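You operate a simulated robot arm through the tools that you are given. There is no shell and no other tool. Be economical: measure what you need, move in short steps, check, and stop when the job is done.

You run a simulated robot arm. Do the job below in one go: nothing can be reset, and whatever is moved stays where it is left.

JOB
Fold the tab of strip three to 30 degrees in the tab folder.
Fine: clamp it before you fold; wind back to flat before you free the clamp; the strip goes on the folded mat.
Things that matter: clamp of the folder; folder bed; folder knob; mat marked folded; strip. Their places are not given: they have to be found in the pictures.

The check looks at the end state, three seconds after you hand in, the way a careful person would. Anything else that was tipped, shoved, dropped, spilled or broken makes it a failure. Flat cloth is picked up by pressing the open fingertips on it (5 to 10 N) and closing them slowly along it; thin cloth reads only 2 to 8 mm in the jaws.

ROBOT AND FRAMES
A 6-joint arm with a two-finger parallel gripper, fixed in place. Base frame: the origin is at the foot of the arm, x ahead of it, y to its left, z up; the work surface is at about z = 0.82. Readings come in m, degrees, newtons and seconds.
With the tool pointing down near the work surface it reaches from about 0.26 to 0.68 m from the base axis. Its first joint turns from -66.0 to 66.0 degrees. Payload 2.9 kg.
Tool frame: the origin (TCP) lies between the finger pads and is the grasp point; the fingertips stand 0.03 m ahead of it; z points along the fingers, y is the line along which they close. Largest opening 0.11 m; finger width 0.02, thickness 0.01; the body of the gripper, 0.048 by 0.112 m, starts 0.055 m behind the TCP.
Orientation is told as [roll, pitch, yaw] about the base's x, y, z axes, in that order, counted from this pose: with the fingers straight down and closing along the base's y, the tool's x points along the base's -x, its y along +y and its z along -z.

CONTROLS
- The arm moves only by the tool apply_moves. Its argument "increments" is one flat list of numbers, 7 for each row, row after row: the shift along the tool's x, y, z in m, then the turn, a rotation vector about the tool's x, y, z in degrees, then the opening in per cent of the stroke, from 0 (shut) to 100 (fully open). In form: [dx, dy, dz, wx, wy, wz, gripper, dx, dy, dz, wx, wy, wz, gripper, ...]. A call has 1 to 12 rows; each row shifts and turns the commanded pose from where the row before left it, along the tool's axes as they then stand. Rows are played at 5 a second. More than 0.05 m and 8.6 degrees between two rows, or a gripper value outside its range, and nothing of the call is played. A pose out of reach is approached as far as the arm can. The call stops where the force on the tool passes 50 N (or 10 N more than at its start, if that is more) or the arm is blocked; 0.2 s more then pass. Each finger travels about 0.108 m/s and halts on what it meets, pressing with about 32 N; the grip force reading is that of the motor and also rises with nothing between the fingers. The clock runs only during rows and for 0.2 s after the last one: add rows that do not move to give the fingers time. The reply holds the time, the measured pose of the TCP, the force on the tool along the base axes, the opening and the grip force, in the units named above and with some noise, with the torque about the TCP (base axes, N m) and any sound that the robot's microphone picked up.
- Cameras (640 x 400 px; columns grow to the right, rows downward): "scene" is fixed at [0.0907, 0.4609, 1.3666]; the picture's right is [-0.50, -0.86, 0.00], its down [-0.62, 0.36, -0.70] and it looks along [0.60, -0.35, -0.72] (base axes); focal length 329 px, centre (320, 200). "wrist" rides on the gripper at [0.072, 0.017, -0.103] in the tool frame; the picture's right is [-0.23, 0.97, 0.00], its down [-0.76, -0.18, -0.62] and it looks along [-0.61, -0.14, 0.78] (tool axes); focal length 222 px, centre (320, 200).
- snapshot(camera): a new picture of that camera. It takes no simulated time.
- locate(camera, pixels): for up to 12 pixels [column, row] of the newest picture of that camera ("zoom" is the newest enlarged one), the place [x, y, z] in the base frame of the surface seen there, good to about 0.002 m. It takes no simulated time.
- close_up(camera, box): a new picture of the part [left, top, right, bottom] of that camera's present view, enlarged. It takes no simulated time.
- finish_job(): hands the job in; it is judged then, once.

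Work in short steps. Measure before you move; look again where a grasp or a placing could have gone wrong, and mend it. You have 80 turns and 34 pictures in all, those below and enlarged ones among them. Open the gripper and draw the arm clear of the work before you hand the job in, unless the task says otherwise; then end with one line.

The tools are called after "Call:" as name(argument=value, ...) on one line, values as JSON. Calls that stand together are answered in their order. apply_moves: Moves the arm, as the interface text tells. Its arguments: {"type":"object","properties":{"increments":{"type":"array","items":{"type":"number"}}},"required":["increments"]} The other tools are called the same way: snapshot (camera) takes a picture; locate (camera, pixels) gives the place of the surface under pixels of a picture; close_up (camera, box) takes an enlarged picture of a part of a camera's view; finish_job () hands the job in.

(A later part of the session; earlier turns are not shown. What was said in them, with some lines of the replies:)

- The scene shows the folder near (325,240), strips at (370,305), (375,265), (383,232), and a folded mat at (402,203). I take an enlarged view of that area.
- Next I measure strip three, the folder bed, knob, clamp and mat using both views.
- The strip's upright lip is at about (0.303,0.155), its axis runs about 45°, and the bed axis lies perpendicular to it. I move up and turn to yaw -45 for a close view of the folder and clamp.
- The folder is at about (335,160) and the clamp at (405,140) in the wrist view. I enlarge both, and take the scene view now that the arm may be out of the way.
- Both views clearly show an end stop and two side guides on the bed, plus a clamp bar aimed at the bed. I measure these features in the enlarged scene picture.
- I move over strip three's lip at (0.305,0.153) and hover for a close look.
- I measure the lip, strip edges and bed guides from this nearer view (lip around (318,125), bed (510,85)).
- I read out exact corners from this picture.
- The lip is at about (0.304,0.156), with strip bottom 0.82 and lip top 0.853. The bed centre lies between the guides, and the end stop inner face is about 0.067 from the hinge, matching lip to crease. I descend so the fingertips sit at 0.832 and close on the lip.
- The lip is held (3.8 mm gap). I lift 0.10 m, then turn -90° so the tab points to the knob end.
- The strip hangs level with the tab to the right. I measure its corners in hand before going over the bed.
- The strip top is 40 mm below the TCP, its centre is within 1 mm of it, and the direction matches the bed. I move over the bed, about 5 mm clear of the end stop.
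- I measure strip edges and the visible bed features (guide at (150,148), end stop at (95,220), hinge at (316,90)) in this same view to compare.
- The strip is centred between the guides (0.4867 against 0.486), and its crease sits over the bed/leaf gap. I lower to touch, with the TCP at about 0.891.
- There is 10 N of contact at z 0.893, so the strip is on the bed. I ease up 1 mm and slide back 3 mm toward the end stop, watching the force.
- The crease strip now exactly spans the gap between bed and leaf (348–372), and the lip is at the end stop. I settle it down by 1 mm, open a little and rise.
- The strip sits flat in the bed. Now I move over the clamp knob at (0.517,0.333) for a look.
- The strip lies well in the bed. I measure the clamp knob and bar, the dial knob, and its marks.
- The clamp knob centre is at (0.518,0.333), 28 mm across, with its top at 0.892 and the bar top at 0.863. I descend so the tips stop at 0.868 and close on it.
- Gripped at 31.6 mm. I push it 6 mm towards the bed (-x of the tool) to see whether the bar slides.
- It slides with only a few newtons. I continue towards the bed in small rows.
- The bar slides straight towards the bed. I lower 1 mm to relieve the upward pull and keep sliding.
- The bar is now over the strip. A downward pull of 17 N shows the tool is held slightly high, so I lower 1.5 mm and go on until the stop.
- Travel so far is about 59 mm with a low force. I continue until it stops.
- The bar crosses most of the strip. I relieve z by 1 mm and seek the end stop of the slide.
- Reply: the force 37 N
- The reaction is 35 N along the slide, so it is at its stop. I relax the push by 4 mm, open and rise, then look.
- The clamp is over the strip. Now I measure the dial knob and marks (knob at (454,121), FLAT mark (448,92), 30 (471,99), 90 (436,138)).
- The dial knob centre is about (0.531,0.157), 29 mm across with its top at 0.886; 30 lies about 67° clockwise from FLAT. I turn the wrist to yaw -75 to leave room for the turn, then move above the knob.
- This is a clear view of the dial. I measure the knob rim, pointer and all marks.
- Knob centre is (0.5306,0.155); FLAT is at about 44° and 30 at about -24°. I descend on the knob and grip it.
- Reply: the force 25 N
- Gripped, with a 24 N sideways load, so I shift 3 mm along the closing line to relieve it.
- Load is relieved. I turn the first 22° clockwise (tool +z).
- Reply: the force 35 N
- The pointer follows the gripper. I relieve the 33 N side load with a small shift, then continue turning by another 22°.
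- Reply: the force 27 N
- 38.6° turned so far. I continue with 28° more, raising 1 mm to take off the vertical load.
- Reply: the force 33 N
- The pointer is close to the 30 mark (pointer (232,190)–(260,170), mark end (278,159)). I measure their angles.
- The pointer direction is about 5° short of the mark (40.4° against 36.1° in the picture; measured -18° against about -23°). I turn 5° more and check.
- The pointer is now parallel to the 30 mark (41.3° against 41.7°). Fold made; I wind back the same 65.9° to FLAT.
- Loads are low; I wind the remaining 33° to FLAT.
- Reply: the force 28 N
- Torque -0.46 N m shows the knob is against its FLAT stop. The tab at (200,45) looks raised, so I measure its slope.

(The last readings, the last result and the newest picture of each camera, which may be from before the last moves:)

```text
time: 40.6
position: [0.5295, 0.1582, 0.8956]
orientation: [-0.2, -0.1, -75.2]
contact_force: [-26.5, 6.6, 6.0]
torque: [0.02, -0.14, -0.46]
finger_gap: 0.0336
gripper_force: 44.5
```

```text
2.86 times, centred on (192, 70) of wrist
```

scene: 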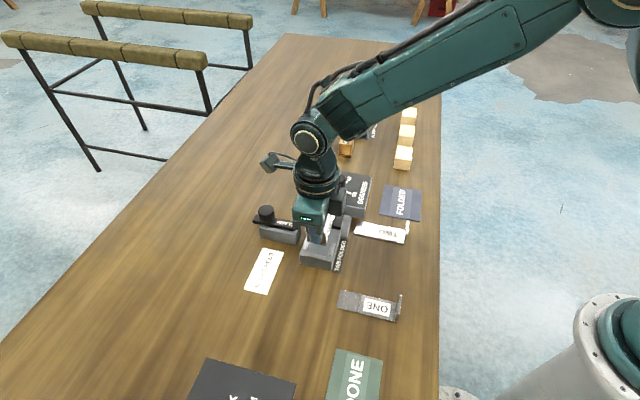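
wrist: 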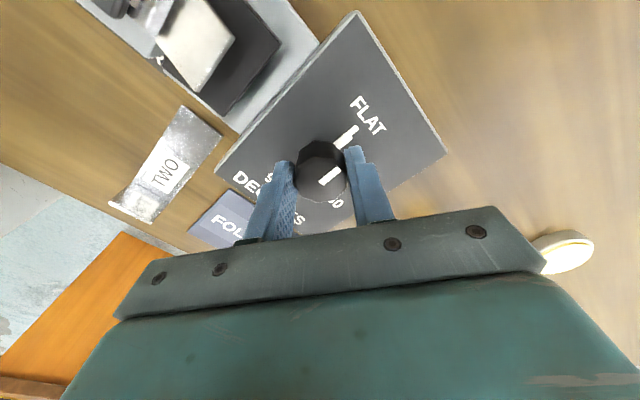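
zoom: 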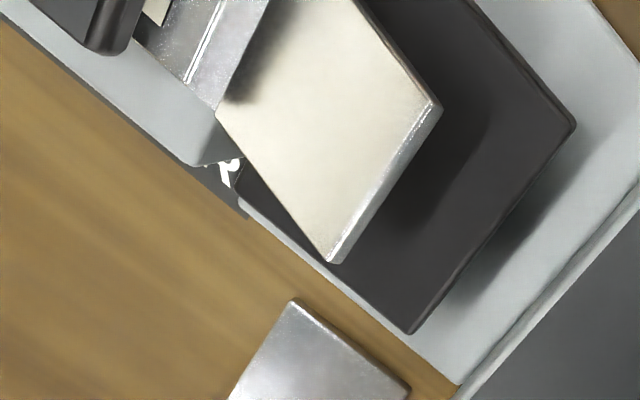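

The rough tab slope is about 26°, noise ±3°, possibly some springback. I sample many more points on hinge side and tip side to sharpen it.

Call:
locate(camera="zoom", pixels=[[228, 110], [240, 95], [255, 78], [270, 62], [285, 45], [300, 30], [320, 15], [340, 8], [235, 115], [250, 98], [275, 72], [295, 50]])

Call:
locate(camera="zoom", pixels=[[324, 238], [335, 228], [345, 215], [355, 202], [365, 190], [375, 175], [385, 163], [395, 150], [405, 137], [415, 122], [422, 110], [315, 228]])

Call:
locate(camera="zoom", pixels=[[232, 112], [243, 98], [258, 80], [272, 65], [288, 48], [304, 33], [324, 240], [340, 222], [356, 204], [380, 170], [400, 143], [420, 113]])

```text
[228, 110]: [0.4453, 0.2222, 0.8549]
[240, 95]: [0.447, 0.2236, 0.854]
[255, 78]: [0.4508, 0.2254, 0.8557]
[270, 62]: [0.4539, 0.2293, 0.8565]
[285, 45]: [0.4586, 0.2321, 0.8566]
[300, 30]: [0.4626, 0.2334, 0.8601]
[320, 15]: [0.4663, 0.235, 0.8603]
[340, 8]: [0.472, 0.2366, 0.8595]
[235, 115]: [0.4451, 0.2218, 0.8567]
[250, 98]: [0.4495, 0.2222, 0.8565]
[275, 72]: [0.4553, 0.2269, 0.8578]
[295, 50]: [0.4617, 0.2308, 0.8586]
```

```text
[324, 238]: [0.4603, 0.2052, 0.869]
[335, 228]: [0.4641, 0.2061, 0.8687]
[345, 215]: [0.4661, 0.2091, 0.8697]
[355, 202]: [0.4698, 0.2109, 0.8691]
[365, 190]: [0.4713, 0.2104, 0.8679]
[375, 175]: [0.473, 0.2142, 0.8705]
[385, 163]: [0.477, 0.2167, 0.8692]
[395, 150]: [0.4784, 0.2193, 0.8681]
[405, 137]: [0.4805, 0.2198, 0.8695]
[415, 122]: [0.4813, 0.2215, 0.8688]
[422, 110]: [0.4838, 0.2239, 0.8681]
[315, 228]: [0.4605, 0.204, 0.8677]
```

```text
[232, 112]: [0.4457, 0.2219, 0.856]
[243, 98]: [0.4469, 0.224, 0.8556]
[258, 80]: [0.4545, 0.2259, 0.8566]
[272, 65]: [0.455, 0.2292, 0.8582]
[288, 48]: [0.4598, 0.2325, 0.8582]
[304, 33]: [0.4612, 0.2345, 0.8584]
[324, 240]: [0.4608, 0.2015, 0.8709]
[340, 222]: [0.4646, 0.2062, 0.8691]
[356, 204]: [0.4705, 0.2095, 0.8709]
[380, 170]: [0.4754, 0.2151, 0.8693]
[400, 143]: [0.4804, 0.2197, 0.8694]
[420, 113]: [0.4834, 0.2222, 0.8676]
```

The better estimate is 27.4° ± 1.2°. I sample further, plus the flat leaf as a zero reference, before deciding whether the fold sprang back.

Call:
locate(camera="zoom", pixels=[[225, 116], [230, 120], [238, 104], [246, 90], [252, 86], [264, 70], [280, 56], [292, 40], [310, 24], [330, 6], [245, 106], [262, 85]])

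Call:
locate(camera="zoom", pixels=[[328, 243], [332, 236], [340, 230], [348, 218], [360, 200], [370, 186], [378, 178], [390, 160], [398, 148], [410, 132], [418, 120], [426, 108]])

Call:
locate(camera="zoom", pixels=[[400, 320], [420, 300], [450, 265], [480, 230], [510, 195], [550, 140], [420, 30], [440, 20], [410, 10], [455, 40], [260, 200], [275, 215]])

```text
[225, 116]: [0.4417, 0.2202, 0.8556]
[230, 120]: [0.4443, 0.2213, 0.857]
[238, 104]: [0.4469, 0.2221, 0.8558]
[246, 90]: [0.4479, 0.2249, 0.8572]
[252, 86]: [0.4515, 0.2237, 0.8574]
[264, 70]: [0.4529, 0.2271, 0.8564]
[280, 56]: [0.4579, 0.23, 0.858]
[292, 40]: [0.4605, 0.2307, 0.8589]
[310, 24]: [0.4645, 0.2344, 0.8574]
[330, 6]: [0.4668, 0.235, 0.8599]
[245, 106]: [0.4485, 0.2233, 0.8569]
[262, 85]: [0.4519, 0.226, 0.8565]
```

```text
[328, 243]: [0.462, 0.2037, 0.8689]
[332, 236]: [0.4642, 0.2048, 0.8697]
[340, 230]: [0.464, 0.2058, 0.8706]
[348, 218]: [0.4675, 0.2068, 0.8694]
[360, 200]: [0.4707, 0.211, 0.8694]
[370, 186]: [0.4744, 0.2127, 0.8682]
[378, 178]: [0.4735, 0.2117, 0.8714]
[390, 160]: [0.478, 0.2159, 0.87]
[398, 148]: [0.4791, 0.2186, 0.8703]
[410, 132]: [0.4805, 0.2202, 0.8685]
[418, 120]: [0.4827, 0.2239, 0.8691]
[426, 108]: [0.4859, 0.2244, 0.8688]
```

```text
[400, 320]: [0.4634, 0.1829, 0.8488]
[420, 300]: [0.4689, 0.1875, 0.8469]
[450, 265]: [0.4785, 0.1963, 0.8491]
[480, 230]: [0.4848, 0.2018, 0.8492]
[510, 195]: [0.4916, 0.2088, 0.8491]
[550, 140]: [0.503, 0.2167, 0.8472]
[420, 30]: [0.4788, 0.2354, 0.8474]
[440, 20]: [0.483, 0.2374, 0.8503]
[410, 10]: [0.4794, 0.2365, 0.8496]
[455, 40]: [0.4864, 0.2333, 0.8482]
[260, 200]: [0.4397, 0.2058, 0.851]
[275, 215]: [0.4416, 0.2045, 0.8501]
```

The tab reads 27.3° on 60 points, so it sprang back about 3° (pointer was right on 30). Still clamped and gripped, I refold to about 32.7 on the dial: 71.8° of knob turn, first part now.

Call:
apply_moves(increments=[0, 0, 0, 0, 0, 5.5, 20, 0, 0, 0, 0, 0, 5.5, 20, 0, 0, 0, 0, 0, 5.5, 20, 0, 0, 0, 0, 0, 5.5, 20, 0, 0, 0, 0, 0, 5.5, 20, 0, 0, 0, 0, 0, 5.5, 20, 0, 0, 0, 0, 0, 0, 20])

Call:
apply_moves(increments=[0, 0, 0, 0, 0, 5.5, 20, 0, 0, 0, 0, 0, 5.5, 20, 0, 0, 0, 0, 0, 5.5, 20, 0, 0, 0, 0, 0, 5.5, 20, 0, 0, 0, 0, 0, 5.5, 20, 0, 0, 0, 0, 0, 5.5, 20, 0, 0, 0, 0, 0, 5.5, 20, 0, 0, 0, 0, 0, 0, 20])

```text
time: 42.2
position: [0.531, 0.1583, 0.8957]
orientation: [0.2, 0.0, -108.5]
contact_force: [-11.2, 5.8, 0.8]
torque: [-0.29, 1.03, 0.02]
finger_gap: 0.0337
gripper_force: 45.0
```

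```text
time: 44.0
position: [0.5318, 0.1574, 0.8955]
orientation: [-0.2, 0.1, -147.1]
contact_force: [-5.0, -10.2, 0.4]
torque: [0.73, -0.41, 0.04]
finger_gap: 0.0334
gripper_force: 45.0
```

Turned to 71.8° with low loads. I wind back to FLAT.

Call:
apply_moves(increments=[0, 0, 0, 0, 0, -5.5, 20, 0, 0, 0, 0, 0, -5.5, 20, 0, 0, 0, 0, 0, -5.5, 20, 0, 0, 0, 0, 0, -5.5, 20, 0, 0, 0, 0, 0, -5.5, 20, 0, 0, 0, 0, 0, -5.5, 20, 0, 0, 0, 0, 0, 0, 20])

Call:
apply_moves(increments=[0, 0, 0, 0, 0, -5.5, 20, 0, 0, 0, 0, 0, -5.5, 20, 0, 0, 0, 0, 0, -5.5, 20, 0, 0, 0, 0, 0, -5.5, 20, 0, 0, 0, 0, 0, -5.5, 20, 0, 0, 0, 0, 0, -5.5, 20, 0, 0, 0, 0, 0, -5.5, 20, 0, 0, 0, 0, 0, 0, 20])

Call:
close_up(camera="wrist", box=[140, 0, 396, 160])

```text
time: 45.6
position: [0.5306, 0.1571, 0.8962]
orientation: [-0.1, 0.0, -113.8]
contact_force: [-3.2, -3.8, -4.6]
torque: [-0.29, -0.43, -0.02]
finger_gap: 0.0335
gripper_force: 45.2
```

```text
time: 47.4
position: [0.5293, 0.1571, 0.897]
orientation: [-0.3, 0.0, -75.1]
contact_force: [-21.5, 4.3, 6.7]
torque: [0.06, -0.13, -0.52]
finger_gap: 0.0335
gripper_force: 44.8
```

```text
2.50 times, centred on (268, 80) of wrist
```

zoom: 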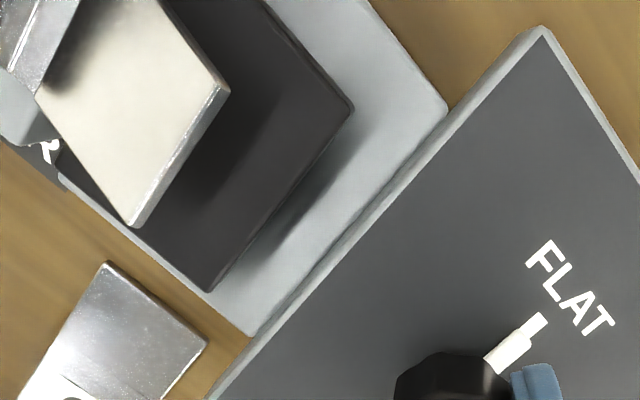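

The pointer is on FLAT. I measure the tab slope again from hinge and tip points.

Call:
locate(camera="zoom", pixels=[[45, 100], [50, 95], [58, 85], [66, 75], [75, 64], [85, 52], [95, 40], [105, 28], [118, 16], [130, 8], [62, 88], [88, 58]])

Call:
locate(camera="zoom", pixels=[[124, 208], [132, 205], [138, 198], [146, 187], [155, 175], [163, 163], [172, 150], [180, 138], [190, 123], [198, 112], [206, 100], [212, 92]])

Call:
locate(camera="zoom", pixels=[[47, 103], [55, 90], [64, 80], [78, 66], [92, 46], [112, 24], [128, 206], [142, 192], [158, 168], [176, 144], [194, 116], [209, 96]])

```text
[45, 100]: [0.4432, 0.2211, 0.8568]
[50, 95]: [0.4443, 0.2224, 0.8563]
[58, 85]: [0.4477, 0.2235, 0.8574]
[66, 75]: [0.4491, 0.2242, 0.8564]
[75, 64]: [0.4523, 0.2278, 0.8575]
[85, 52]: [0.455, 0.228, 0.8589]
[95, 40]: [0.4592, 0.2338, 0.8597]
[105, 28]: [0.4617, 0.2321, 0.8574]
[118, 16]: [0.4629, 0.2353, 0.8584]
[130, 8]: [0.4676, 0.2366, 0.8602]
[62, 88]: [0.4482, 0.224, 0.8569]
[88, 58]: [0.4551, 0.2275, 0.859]
```

```text
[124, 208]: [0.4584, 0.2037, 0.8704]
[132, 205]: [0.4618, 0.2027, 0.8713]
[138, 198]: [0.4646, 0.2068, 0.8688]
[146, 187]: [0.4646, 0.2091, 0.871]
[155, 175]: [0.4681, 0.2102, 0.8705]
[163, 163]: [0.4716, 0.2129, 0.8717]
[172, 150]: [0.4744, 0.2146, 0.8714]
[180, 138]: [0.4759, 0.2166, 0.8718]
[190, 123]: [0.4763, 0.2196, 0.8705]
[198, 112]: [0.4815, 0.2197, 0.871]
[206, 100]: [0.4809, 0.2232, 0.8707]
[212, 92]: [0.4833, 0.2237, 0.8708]
```

```text
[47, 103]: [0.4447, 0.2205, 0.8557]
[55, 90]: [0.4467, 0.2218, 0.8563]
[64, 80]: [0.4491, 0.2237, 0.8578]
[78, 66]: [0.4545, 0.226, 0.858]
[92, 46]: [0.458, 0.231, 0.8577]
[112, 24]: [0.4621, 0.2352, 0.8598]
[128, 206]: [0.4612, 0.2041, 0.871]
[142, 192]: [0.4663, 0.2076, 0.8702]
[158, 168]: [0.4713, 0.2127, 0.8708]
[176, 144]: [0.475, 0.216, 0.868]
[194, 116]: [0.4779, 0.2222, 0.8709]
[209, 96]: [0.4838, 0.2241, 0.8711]
```

The tab now reads 29.5°, which is right. I release the knob, rise, go back over the clamp knob and turn to yaw -135.

Call:
apply_moves(increments=[0, 0, 0, 0, 0, 0, 30, 0, 0, 0, 0, 0, 0, 45, 0, 0, 0, 0, 0, 0, 45, 0, 0, -0.03, 0, 0, 0, 45, 0, 0, -0.04, 0, 0, 0, 45, 0, 0, -0.04, 0, 0, 0, 45, 0.0337, -0.0088, 0, 0, 0, 0, 45, 0.0337, -0.0088, 0, 0, 0, 0, 45, 0.0337, -0.0088, 0, 0, 0, 0, 45, 0.033, -0.0083, 0, 0, 0, 0, 45, 0, 0, 0, 0, 0, 0, 45])

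Call:
apply_moves(increments=[0, 0, 0, 0, 0, 7.5, 45, 0, 0, 0, 0, 0, 7.5, 45, 0, 0, 0, 0, 0, 7.5, 45, 0, 0, 0, 0, 0, 7.5, 45, 0, 0, 0, 0, 0, 7.5, 45, 0, 0, 0, 0, 0, 7.5, 45, 0, 0, 0, 0, 0, 7.5, 45, 0, 0, 0, 0, 0, 7.5, 45, 0, 0, 0, 0, 0, 0, 45, 0, 0, 0, 0, 0, 0, 45])

```text
time: 49.8
position: [0.4639, 0.2782, 1.0057]
orientation: [0.1, 0.0, -75.4]
contact_force: [-0.3, -1.1, -0.4]
torque: [0.02, -0.03, -0.02]
finger_gap: 0.0495
gripper_force: 0.0
```

```text
time: 52.0
position: [0.4634, 0.2785, 1.0053]
orientation: [0.0, 0.0, -135.4]
contact_force: [0.4, -0.6, 0.3]
torque: [-0.03, -0.03, 0.03]
finger_gap: 0.0498
gripper_force: 0.1
```

I'm back at the pose where I released the clamp knob. I descend and grip it.

Call:
apply_moves(increments=[0, 0, 0.04, 0, 0, 0, 45, 0, 0, 0.04, 0, 0, 0, 45, 0, 0, 0.029, 0, 0, 0, 45, 0, 0, 0, 0, 0, 0, 35, 0, 0, 0, 0, 0, 0, 27, 0, 0, 0, 0, 0, 0, 20, 0, 0, 0, 0, 0, 0, 20])

```text
time: 53.6
position: [0.4647, 0.2804, 0.8966]
orientation: [-0.1, 0.1, -135.1]
contact_force: [-13.1, 13.6, -1.5]
torque: [0.17, -0.48, 0.09]
finger_gap: 0.0314
gripper_force: 44.8
```

Gripped. I relieve the side load and draw the bar back out along +x of the tool.

Call:
apply_moves(increments=[0.002, -0.001, 0, 0, 0, 0, 20, 0.006, -0.0008, 0, 0, 0, 0, 20, 0.006, 0, 0, 0, 0, 0, 20, 0.006, 0, 0, 0, 0, 0, 20, 0.006, 0, 0, 0, 0, 0, 20, 0.006, 0, 0, 0, 0, 0, 20, 0, 0, 0, 0, 0, 0, 20])

Call:
apply_moves(increments=[0.006, 0, 0, 0, 0, 0, 20, 0.006, 0, 0, 0, 0, 0, 20, 0.006, 0, 0, 0, 0, 0, 20, 0.006, 0, 0, 0, 0, 0, 20, 0.006, 0, 0, 0, 0, 0, 20, 0.006, 0, 0, 0, 0, 0, 20, 0, 0, 0, 0, 0, 0, 20])

```text
time: 55.2
position: [0.486, 0.3023, 0.8952]
orientation: [0.0, -0.1, -135.4]
contact_force: [-7.0, 6.5, -5.7]
torque: [-0.05, 0.64, -0.14]
finger_gap: 0.0313
gripper_force: 44.3
```

```text
time: 56.8
position: [0.5125, 0.3271, 0.8966]
orientation: [0.0, 0.1, -135.3]
contact_force: [-1.3, 0.9, -12.2]
torque: [0.28, 0.22, -0.13]
finger_gap: 0.0311
gripper_force: 45.2
```

Nearly at its first place; I move the last 6 mm, open, and rise.

Call:
apply_moves(increments=[0.003, 0, 0.0005, 0, 0, 0, 20, 0.003, 0, 0, 0, 0, 0, 20, 0, 0, 0, 0, 0, 0, 20, 0, 0, 0, 0, 0, 0, 35, 0, 0, 0, 0, 0, 0, 45, 0, 0, 0, 0, 0, 0, 45, 0, 0, -0.03, 0, 0, 0, 45, 0, 0, -0.04, 0, 0, 0, 45, 0, 0, -0.04, 0, 0, 0, 45, 0, 0, 0, 0, 0, 0, 45])

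```text
time: 59.0
position: [0.5157, 0.3309, 1.0063]
orientation: [0.0, 0.1, -135.4]
contact_force: [-0.3, 0.6, -0.7]
torque: [0.0, 0.02, 0.0]
finger_gap: 0.0492
gripper_force: 0.0
```

I move back above the lip end of the strip and look before descending.

Call:
apply_moves(increments=[-0.0284, -0.011, 0, 0, 0, 0, 45, -0.0284, -0.011, 0, 0, 0, 0, 45, -0.0284, -0.011, 0, 0, 0, 0, 45, -0.0283, -0.0108, 0, 0, 0, 0, 45, 0, 0, 0, 0, 0, 0, 45, 0, 0, 0, 0, 0, 0, 45])

Call:
close_up(camera="wrist", box=[260, 0, 580, 200])

```text
time: 60.4
position: [0.4027, 0.2814, 1.0074]
orientation: [0.0, 0.0, -135.3]
contact_force: [-0.6, -0.6, 0.2]
torque: [-0.01, -0.01, -0.01]
finger_gap: 0.0495
gripper_force: 0.1
```

```text
2.00 times, centred on (420, 100) of wrist
```

zoom: 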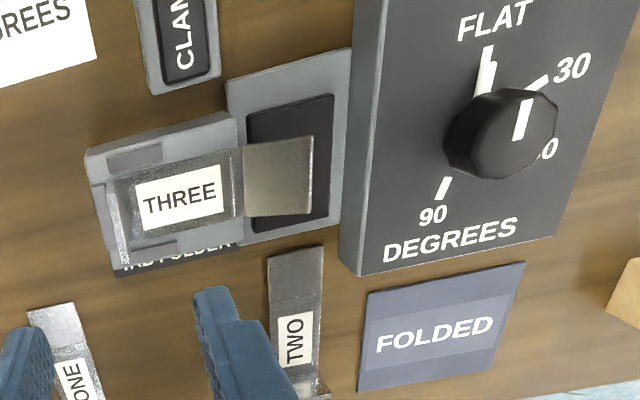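

The strip is unchanged in the bed with the tab up, the clamp is out, and the pointer is at FLAT. I measure the lip and the mat's corners.

Call:
locate(camera="zoom", pixels=[[112, 182], [128, 260], [118, 220], [122, 182], [137, 240], [372, 296], [523, 265], [362, 388], [492, 372], [235, 150], [240, 212], [308, 210]])

```text
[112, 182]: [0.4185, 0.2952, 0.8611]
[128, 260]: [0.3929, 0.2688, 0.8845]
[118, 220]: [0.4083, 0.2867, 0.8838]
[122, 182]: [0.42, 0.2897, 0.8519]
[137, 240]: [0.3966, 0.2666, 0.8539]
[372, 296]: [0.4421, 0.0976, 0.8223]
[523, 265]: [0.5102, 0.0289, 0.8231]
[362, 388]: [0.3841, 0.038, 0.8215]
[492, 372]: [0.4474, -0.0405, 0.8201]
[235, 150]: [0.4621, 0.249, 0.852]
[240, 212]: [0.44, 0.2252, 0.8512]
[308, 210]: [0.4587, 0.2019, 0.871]
```

The lip is right under the TCP (b 0.081, c 0.486). I descend to z 0.893 and grip it, then lift.

Call:
apply_moves(increments=[0.0005, 0.0005, 0.04, 0, 0, 0, 45, 0, 0, 0.04, 0, 0, 0, 45, 0, 0, 0.033, 0, 0, 0, 45, 0, 0, 0, 0, 0, 0, 30, 0, 0, 0, 0, 0, 0, 15, 0, 0, 0, 0, 0, 0, 8, 0, 0, 0, 0, 0, 0, 0, 0, 0, 0, 0, 0, 0, 0, 0, 0, 0, 0, 0, 0, 0])

```text
time: 62.4
position: [0.4061, 0.2847, 0.8949]
orientation: [0.0, 0.0, -135.4]
contact_force: [-0.6, 0.6, -0.5]
torque: [0.05, -0.03, 0.02]
finger_gap: 0.0038
gripper_force: 31.4
```

The lip is held (3.8 mm). I lift 0.10 m and carry it over the folded mat.

Call:
apply_moves(increments=[0, 0, -0.02, 0, 0, 0, 0, 0, 0, -0.04, 0, 0, 0, 0, 0, 0, -0.04, 0, 0, 0, 0, -0.0287, 0.0319, 0, 0, 0, 0, 0, -0.0287, 0.0319, 0, 0, 0, 0, 0, -0.0287, 0.0319, 0, 0, 0, 0, 0, -0.0287, 0.0319, 0, 0, 0, 0, 0, -0.0287, 0.0319, 0, 0, 0, 0, 0, 0, 0, 0, 0, 0, 0, 0])

```text
time: 64.4
position: [0.4159, 0.0683, 0.9928]
orientation: [0.0, 0.0, -135.2]
contact_force: [-0.5, -0.5, 0.5]
torque: [0.02, 0.01, 0.0]
finger_gap: 0.004
gripper_force: 32.1
```

I lower to about 25 mm above the mat and check alignment.

Call:
apply_moves(increments=[0, 0, 0.04, 0, 0, 0, 0, 0, 0, 0.04, 0, 0, 0, 0, 0, 0, 0.015, 0, 0, 0, 0, 0, 0, 0, 0, 0, 0, 0])

Call:
close_up(camera="wrist", box=[230, 40, 550, 240])

```text
time: 65.4
position: [0.413, 0.0686, 0.8981]
orientation: [0.0, -0.1, -135.4]
contact_force: [-0.2, 0.3, 0.0]
torque: [0.01, 0.0, 0.04]
finger_gap: 0.0038
gripper_force: 32.3
```

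```text
2.00 times, centred on (390, 140) of wrist
```

zoom: 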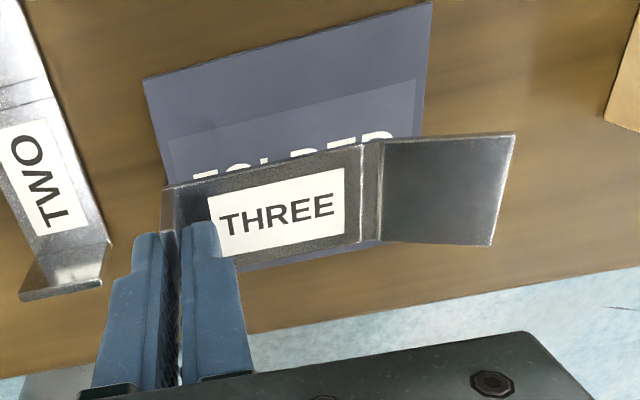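

I compare strip corners with the mat corners measured in this view.

Call:
locate(camera="zoom", pixels=[[148, 85], [428, 8], [165, 170], [418, 125], [250, 266], [170, 190], [358, 150], [358, 240], [240, 255], [372, 244], [508, 140], [488, 238]])

```text
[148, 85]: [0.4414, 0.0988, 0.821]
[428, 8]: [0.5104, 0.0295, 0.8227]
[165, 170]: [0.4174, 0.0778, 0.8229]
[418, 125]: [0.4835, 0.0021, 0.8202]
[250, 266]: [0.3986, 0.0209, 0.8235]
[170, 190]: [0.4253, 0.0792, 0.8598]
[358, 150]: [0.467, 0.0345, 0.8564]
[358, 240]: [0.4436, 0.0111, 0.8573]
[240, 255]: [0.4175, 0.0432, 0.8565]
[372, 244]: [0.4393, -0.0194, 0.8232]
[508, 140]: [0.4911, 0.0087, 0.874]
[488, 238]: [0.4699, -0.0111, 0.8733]
```

The strip is centred across the mat and fits its length. I lower the last ~31 mm gently.

Call:
apply_moves(increments=[0, 0, 0.015, 0, 0, 0, 0, 0, 0, 0.01, 0, 0, 0, 0, 0, 0, 0.004, 0, 0, 0, 0, 0, 0, 0.002, 0, 0, 0, 0, 0, 0, 0, 0, 0, 0, 0])

```text
time: 66.6
position: [0.4133, 0.069, 0.8682]
orientation: [-0.1, 0.0, -135.4]
contact_force: [0.7, -0.5, -1.2]
torque: [0.01, 0.0, 0.01]
finger_gap: 0.0042
gripper_force: 32.3
```

No contact yet; I go down another 1–3 mm.

Call:
apply_moves(increments=[0, 0, 0.0012, 0, 0, 0, 0, 0, 0, 0.001, 0, 0, 0, 0, 0, 0, 0, 0, 0, 0, 0])

```text
time: 67.4
position: [0.4158, 0.0683, 0.8658]
orientation: [0.1, 0.1, -135.4]
contact_force: [-3.4, -3.1, 23.3]
torque: [-0.27, 0.18, -0.05]
finger_gap: 0.004
gripper_force: 32.3
```

The strip is down (23 N). I ease up 1 mm, open by 20 mm slowly, and rise clear.

Call:
apply_moves(increments=[0, 0, -0.0012, 0, 0, 0, 0, 0, 0, 0, 0, 0, 0, 0, 0, 0, 0, 0, 0, 0, 8, 0, 0, 0, 0, 0, 0, 18, 0, 0, 0, 0, 0, 0, 18, 0, 0, -0.02, 0, 0, 0, 18, 0, 0, -0.04, 0, 0, 0, 18, 0, 0, -0.04, 0, 0, 0, 18, 0, 0, -0.04, 0, 0, 0, 60, 0.04, -0.04, 0, 0, 0, 0, 100, 0, 0, 0, 0, 0, 0, 100, 0, 0, 0, 0, 0, 0, 100])

Call:
snapshot(camera="wrist")

```text
refused: row 10 steps farther than a row can; nothing moved
```

```text
0 pictures are left
```

wrist: 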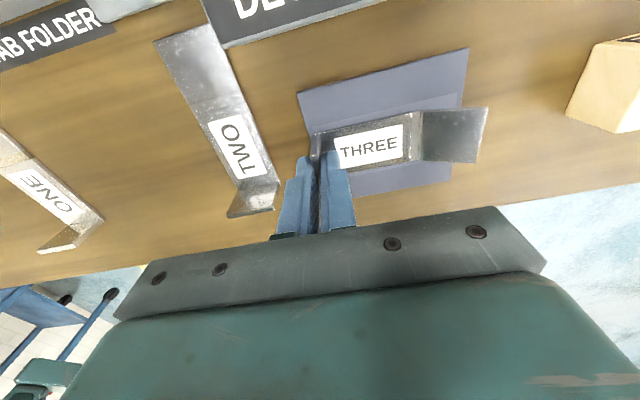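

The call was refused for one long row, but the picture shows the strip flat on the mat, with strip TWO about 25 mm from the outer finger. I repeat with a shorter last move.

Call:
apply_moves(increments=[0, 0, -0.0012, 0, 0, 0, 0, 0, 0, 0, 0, 0, 0, 0, 0, 0, 0, 0, 0, 0, 6, 0, 0, 0, 0, 0, 0, 12, 0, 0, 0, 0, 0, 0, 15, 0, 0, 0, 0, 0, 0, 15, 0, 0, -0.02, 0, 0, 0, 15, 0, 0, -0.04, 0, 0, 0, 15, 0, 0, -0.04, 0, 0, 0, 15, 0, 0, -0.04, 0, 0, 0, 15, 0, 0, 0, 0, 0, 0, 15])

Call:
locate(camera="wrist", pixels=[[345, 162], [405, 155], [405, 115], [480, 115], [470, 155]])

```text
time: 69.8
position: [0.4123, 0.0694, 1.008]
orientation: [0.0, 0.0, -135.3]
contact_force: [0.3, -0.4, 0.2]
torque: [0.01, 0.03, 0.01]
finger_gap: 0.0165
gripper_force: 0.1
```

```text
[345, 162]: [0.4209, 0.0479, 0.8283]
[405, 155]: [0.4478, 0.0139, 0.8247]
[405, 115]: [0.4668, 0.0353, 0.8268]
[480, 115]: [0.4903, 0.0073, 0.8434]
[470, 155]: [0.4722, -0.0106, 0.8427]
```

The strip was released and the arm rose with no load. I raise it a bit more, open the gripper fully, and then hand in.

Call:
apply_moves(increments=[0, 0, -0.04, 0, 0, 0, 50, 0, 0, -0.03, 0, 0, 0, 100, 0, 0, 0, 0, 0, 0, 100, 0, 0, 0, 0, 0, 0, 100])

```text
time: 70.8
position: [0.4142, 0.0688, 1.0772]
orientation: [0.0, 0.0, -135.3]
contact_force: [-0.3, -0.4, -0.4]
torque: [0.02, 0.04, -0.03]
finger_gap: 0.11
gripper_force: 0.1
```

The gripper is open and clear of the work, so I hand the job in.

Call:
finish_job()

```text
The job is handed in.
```

Strip three's tab is folded to about 30 degrees (measured 29.5 in the folder, after a second, slightly deeper fold to make up for springback) and lies on the folded mat; the dial is back at FLAT and the clamp is free, but I had no picture left to check the strip after letting go.
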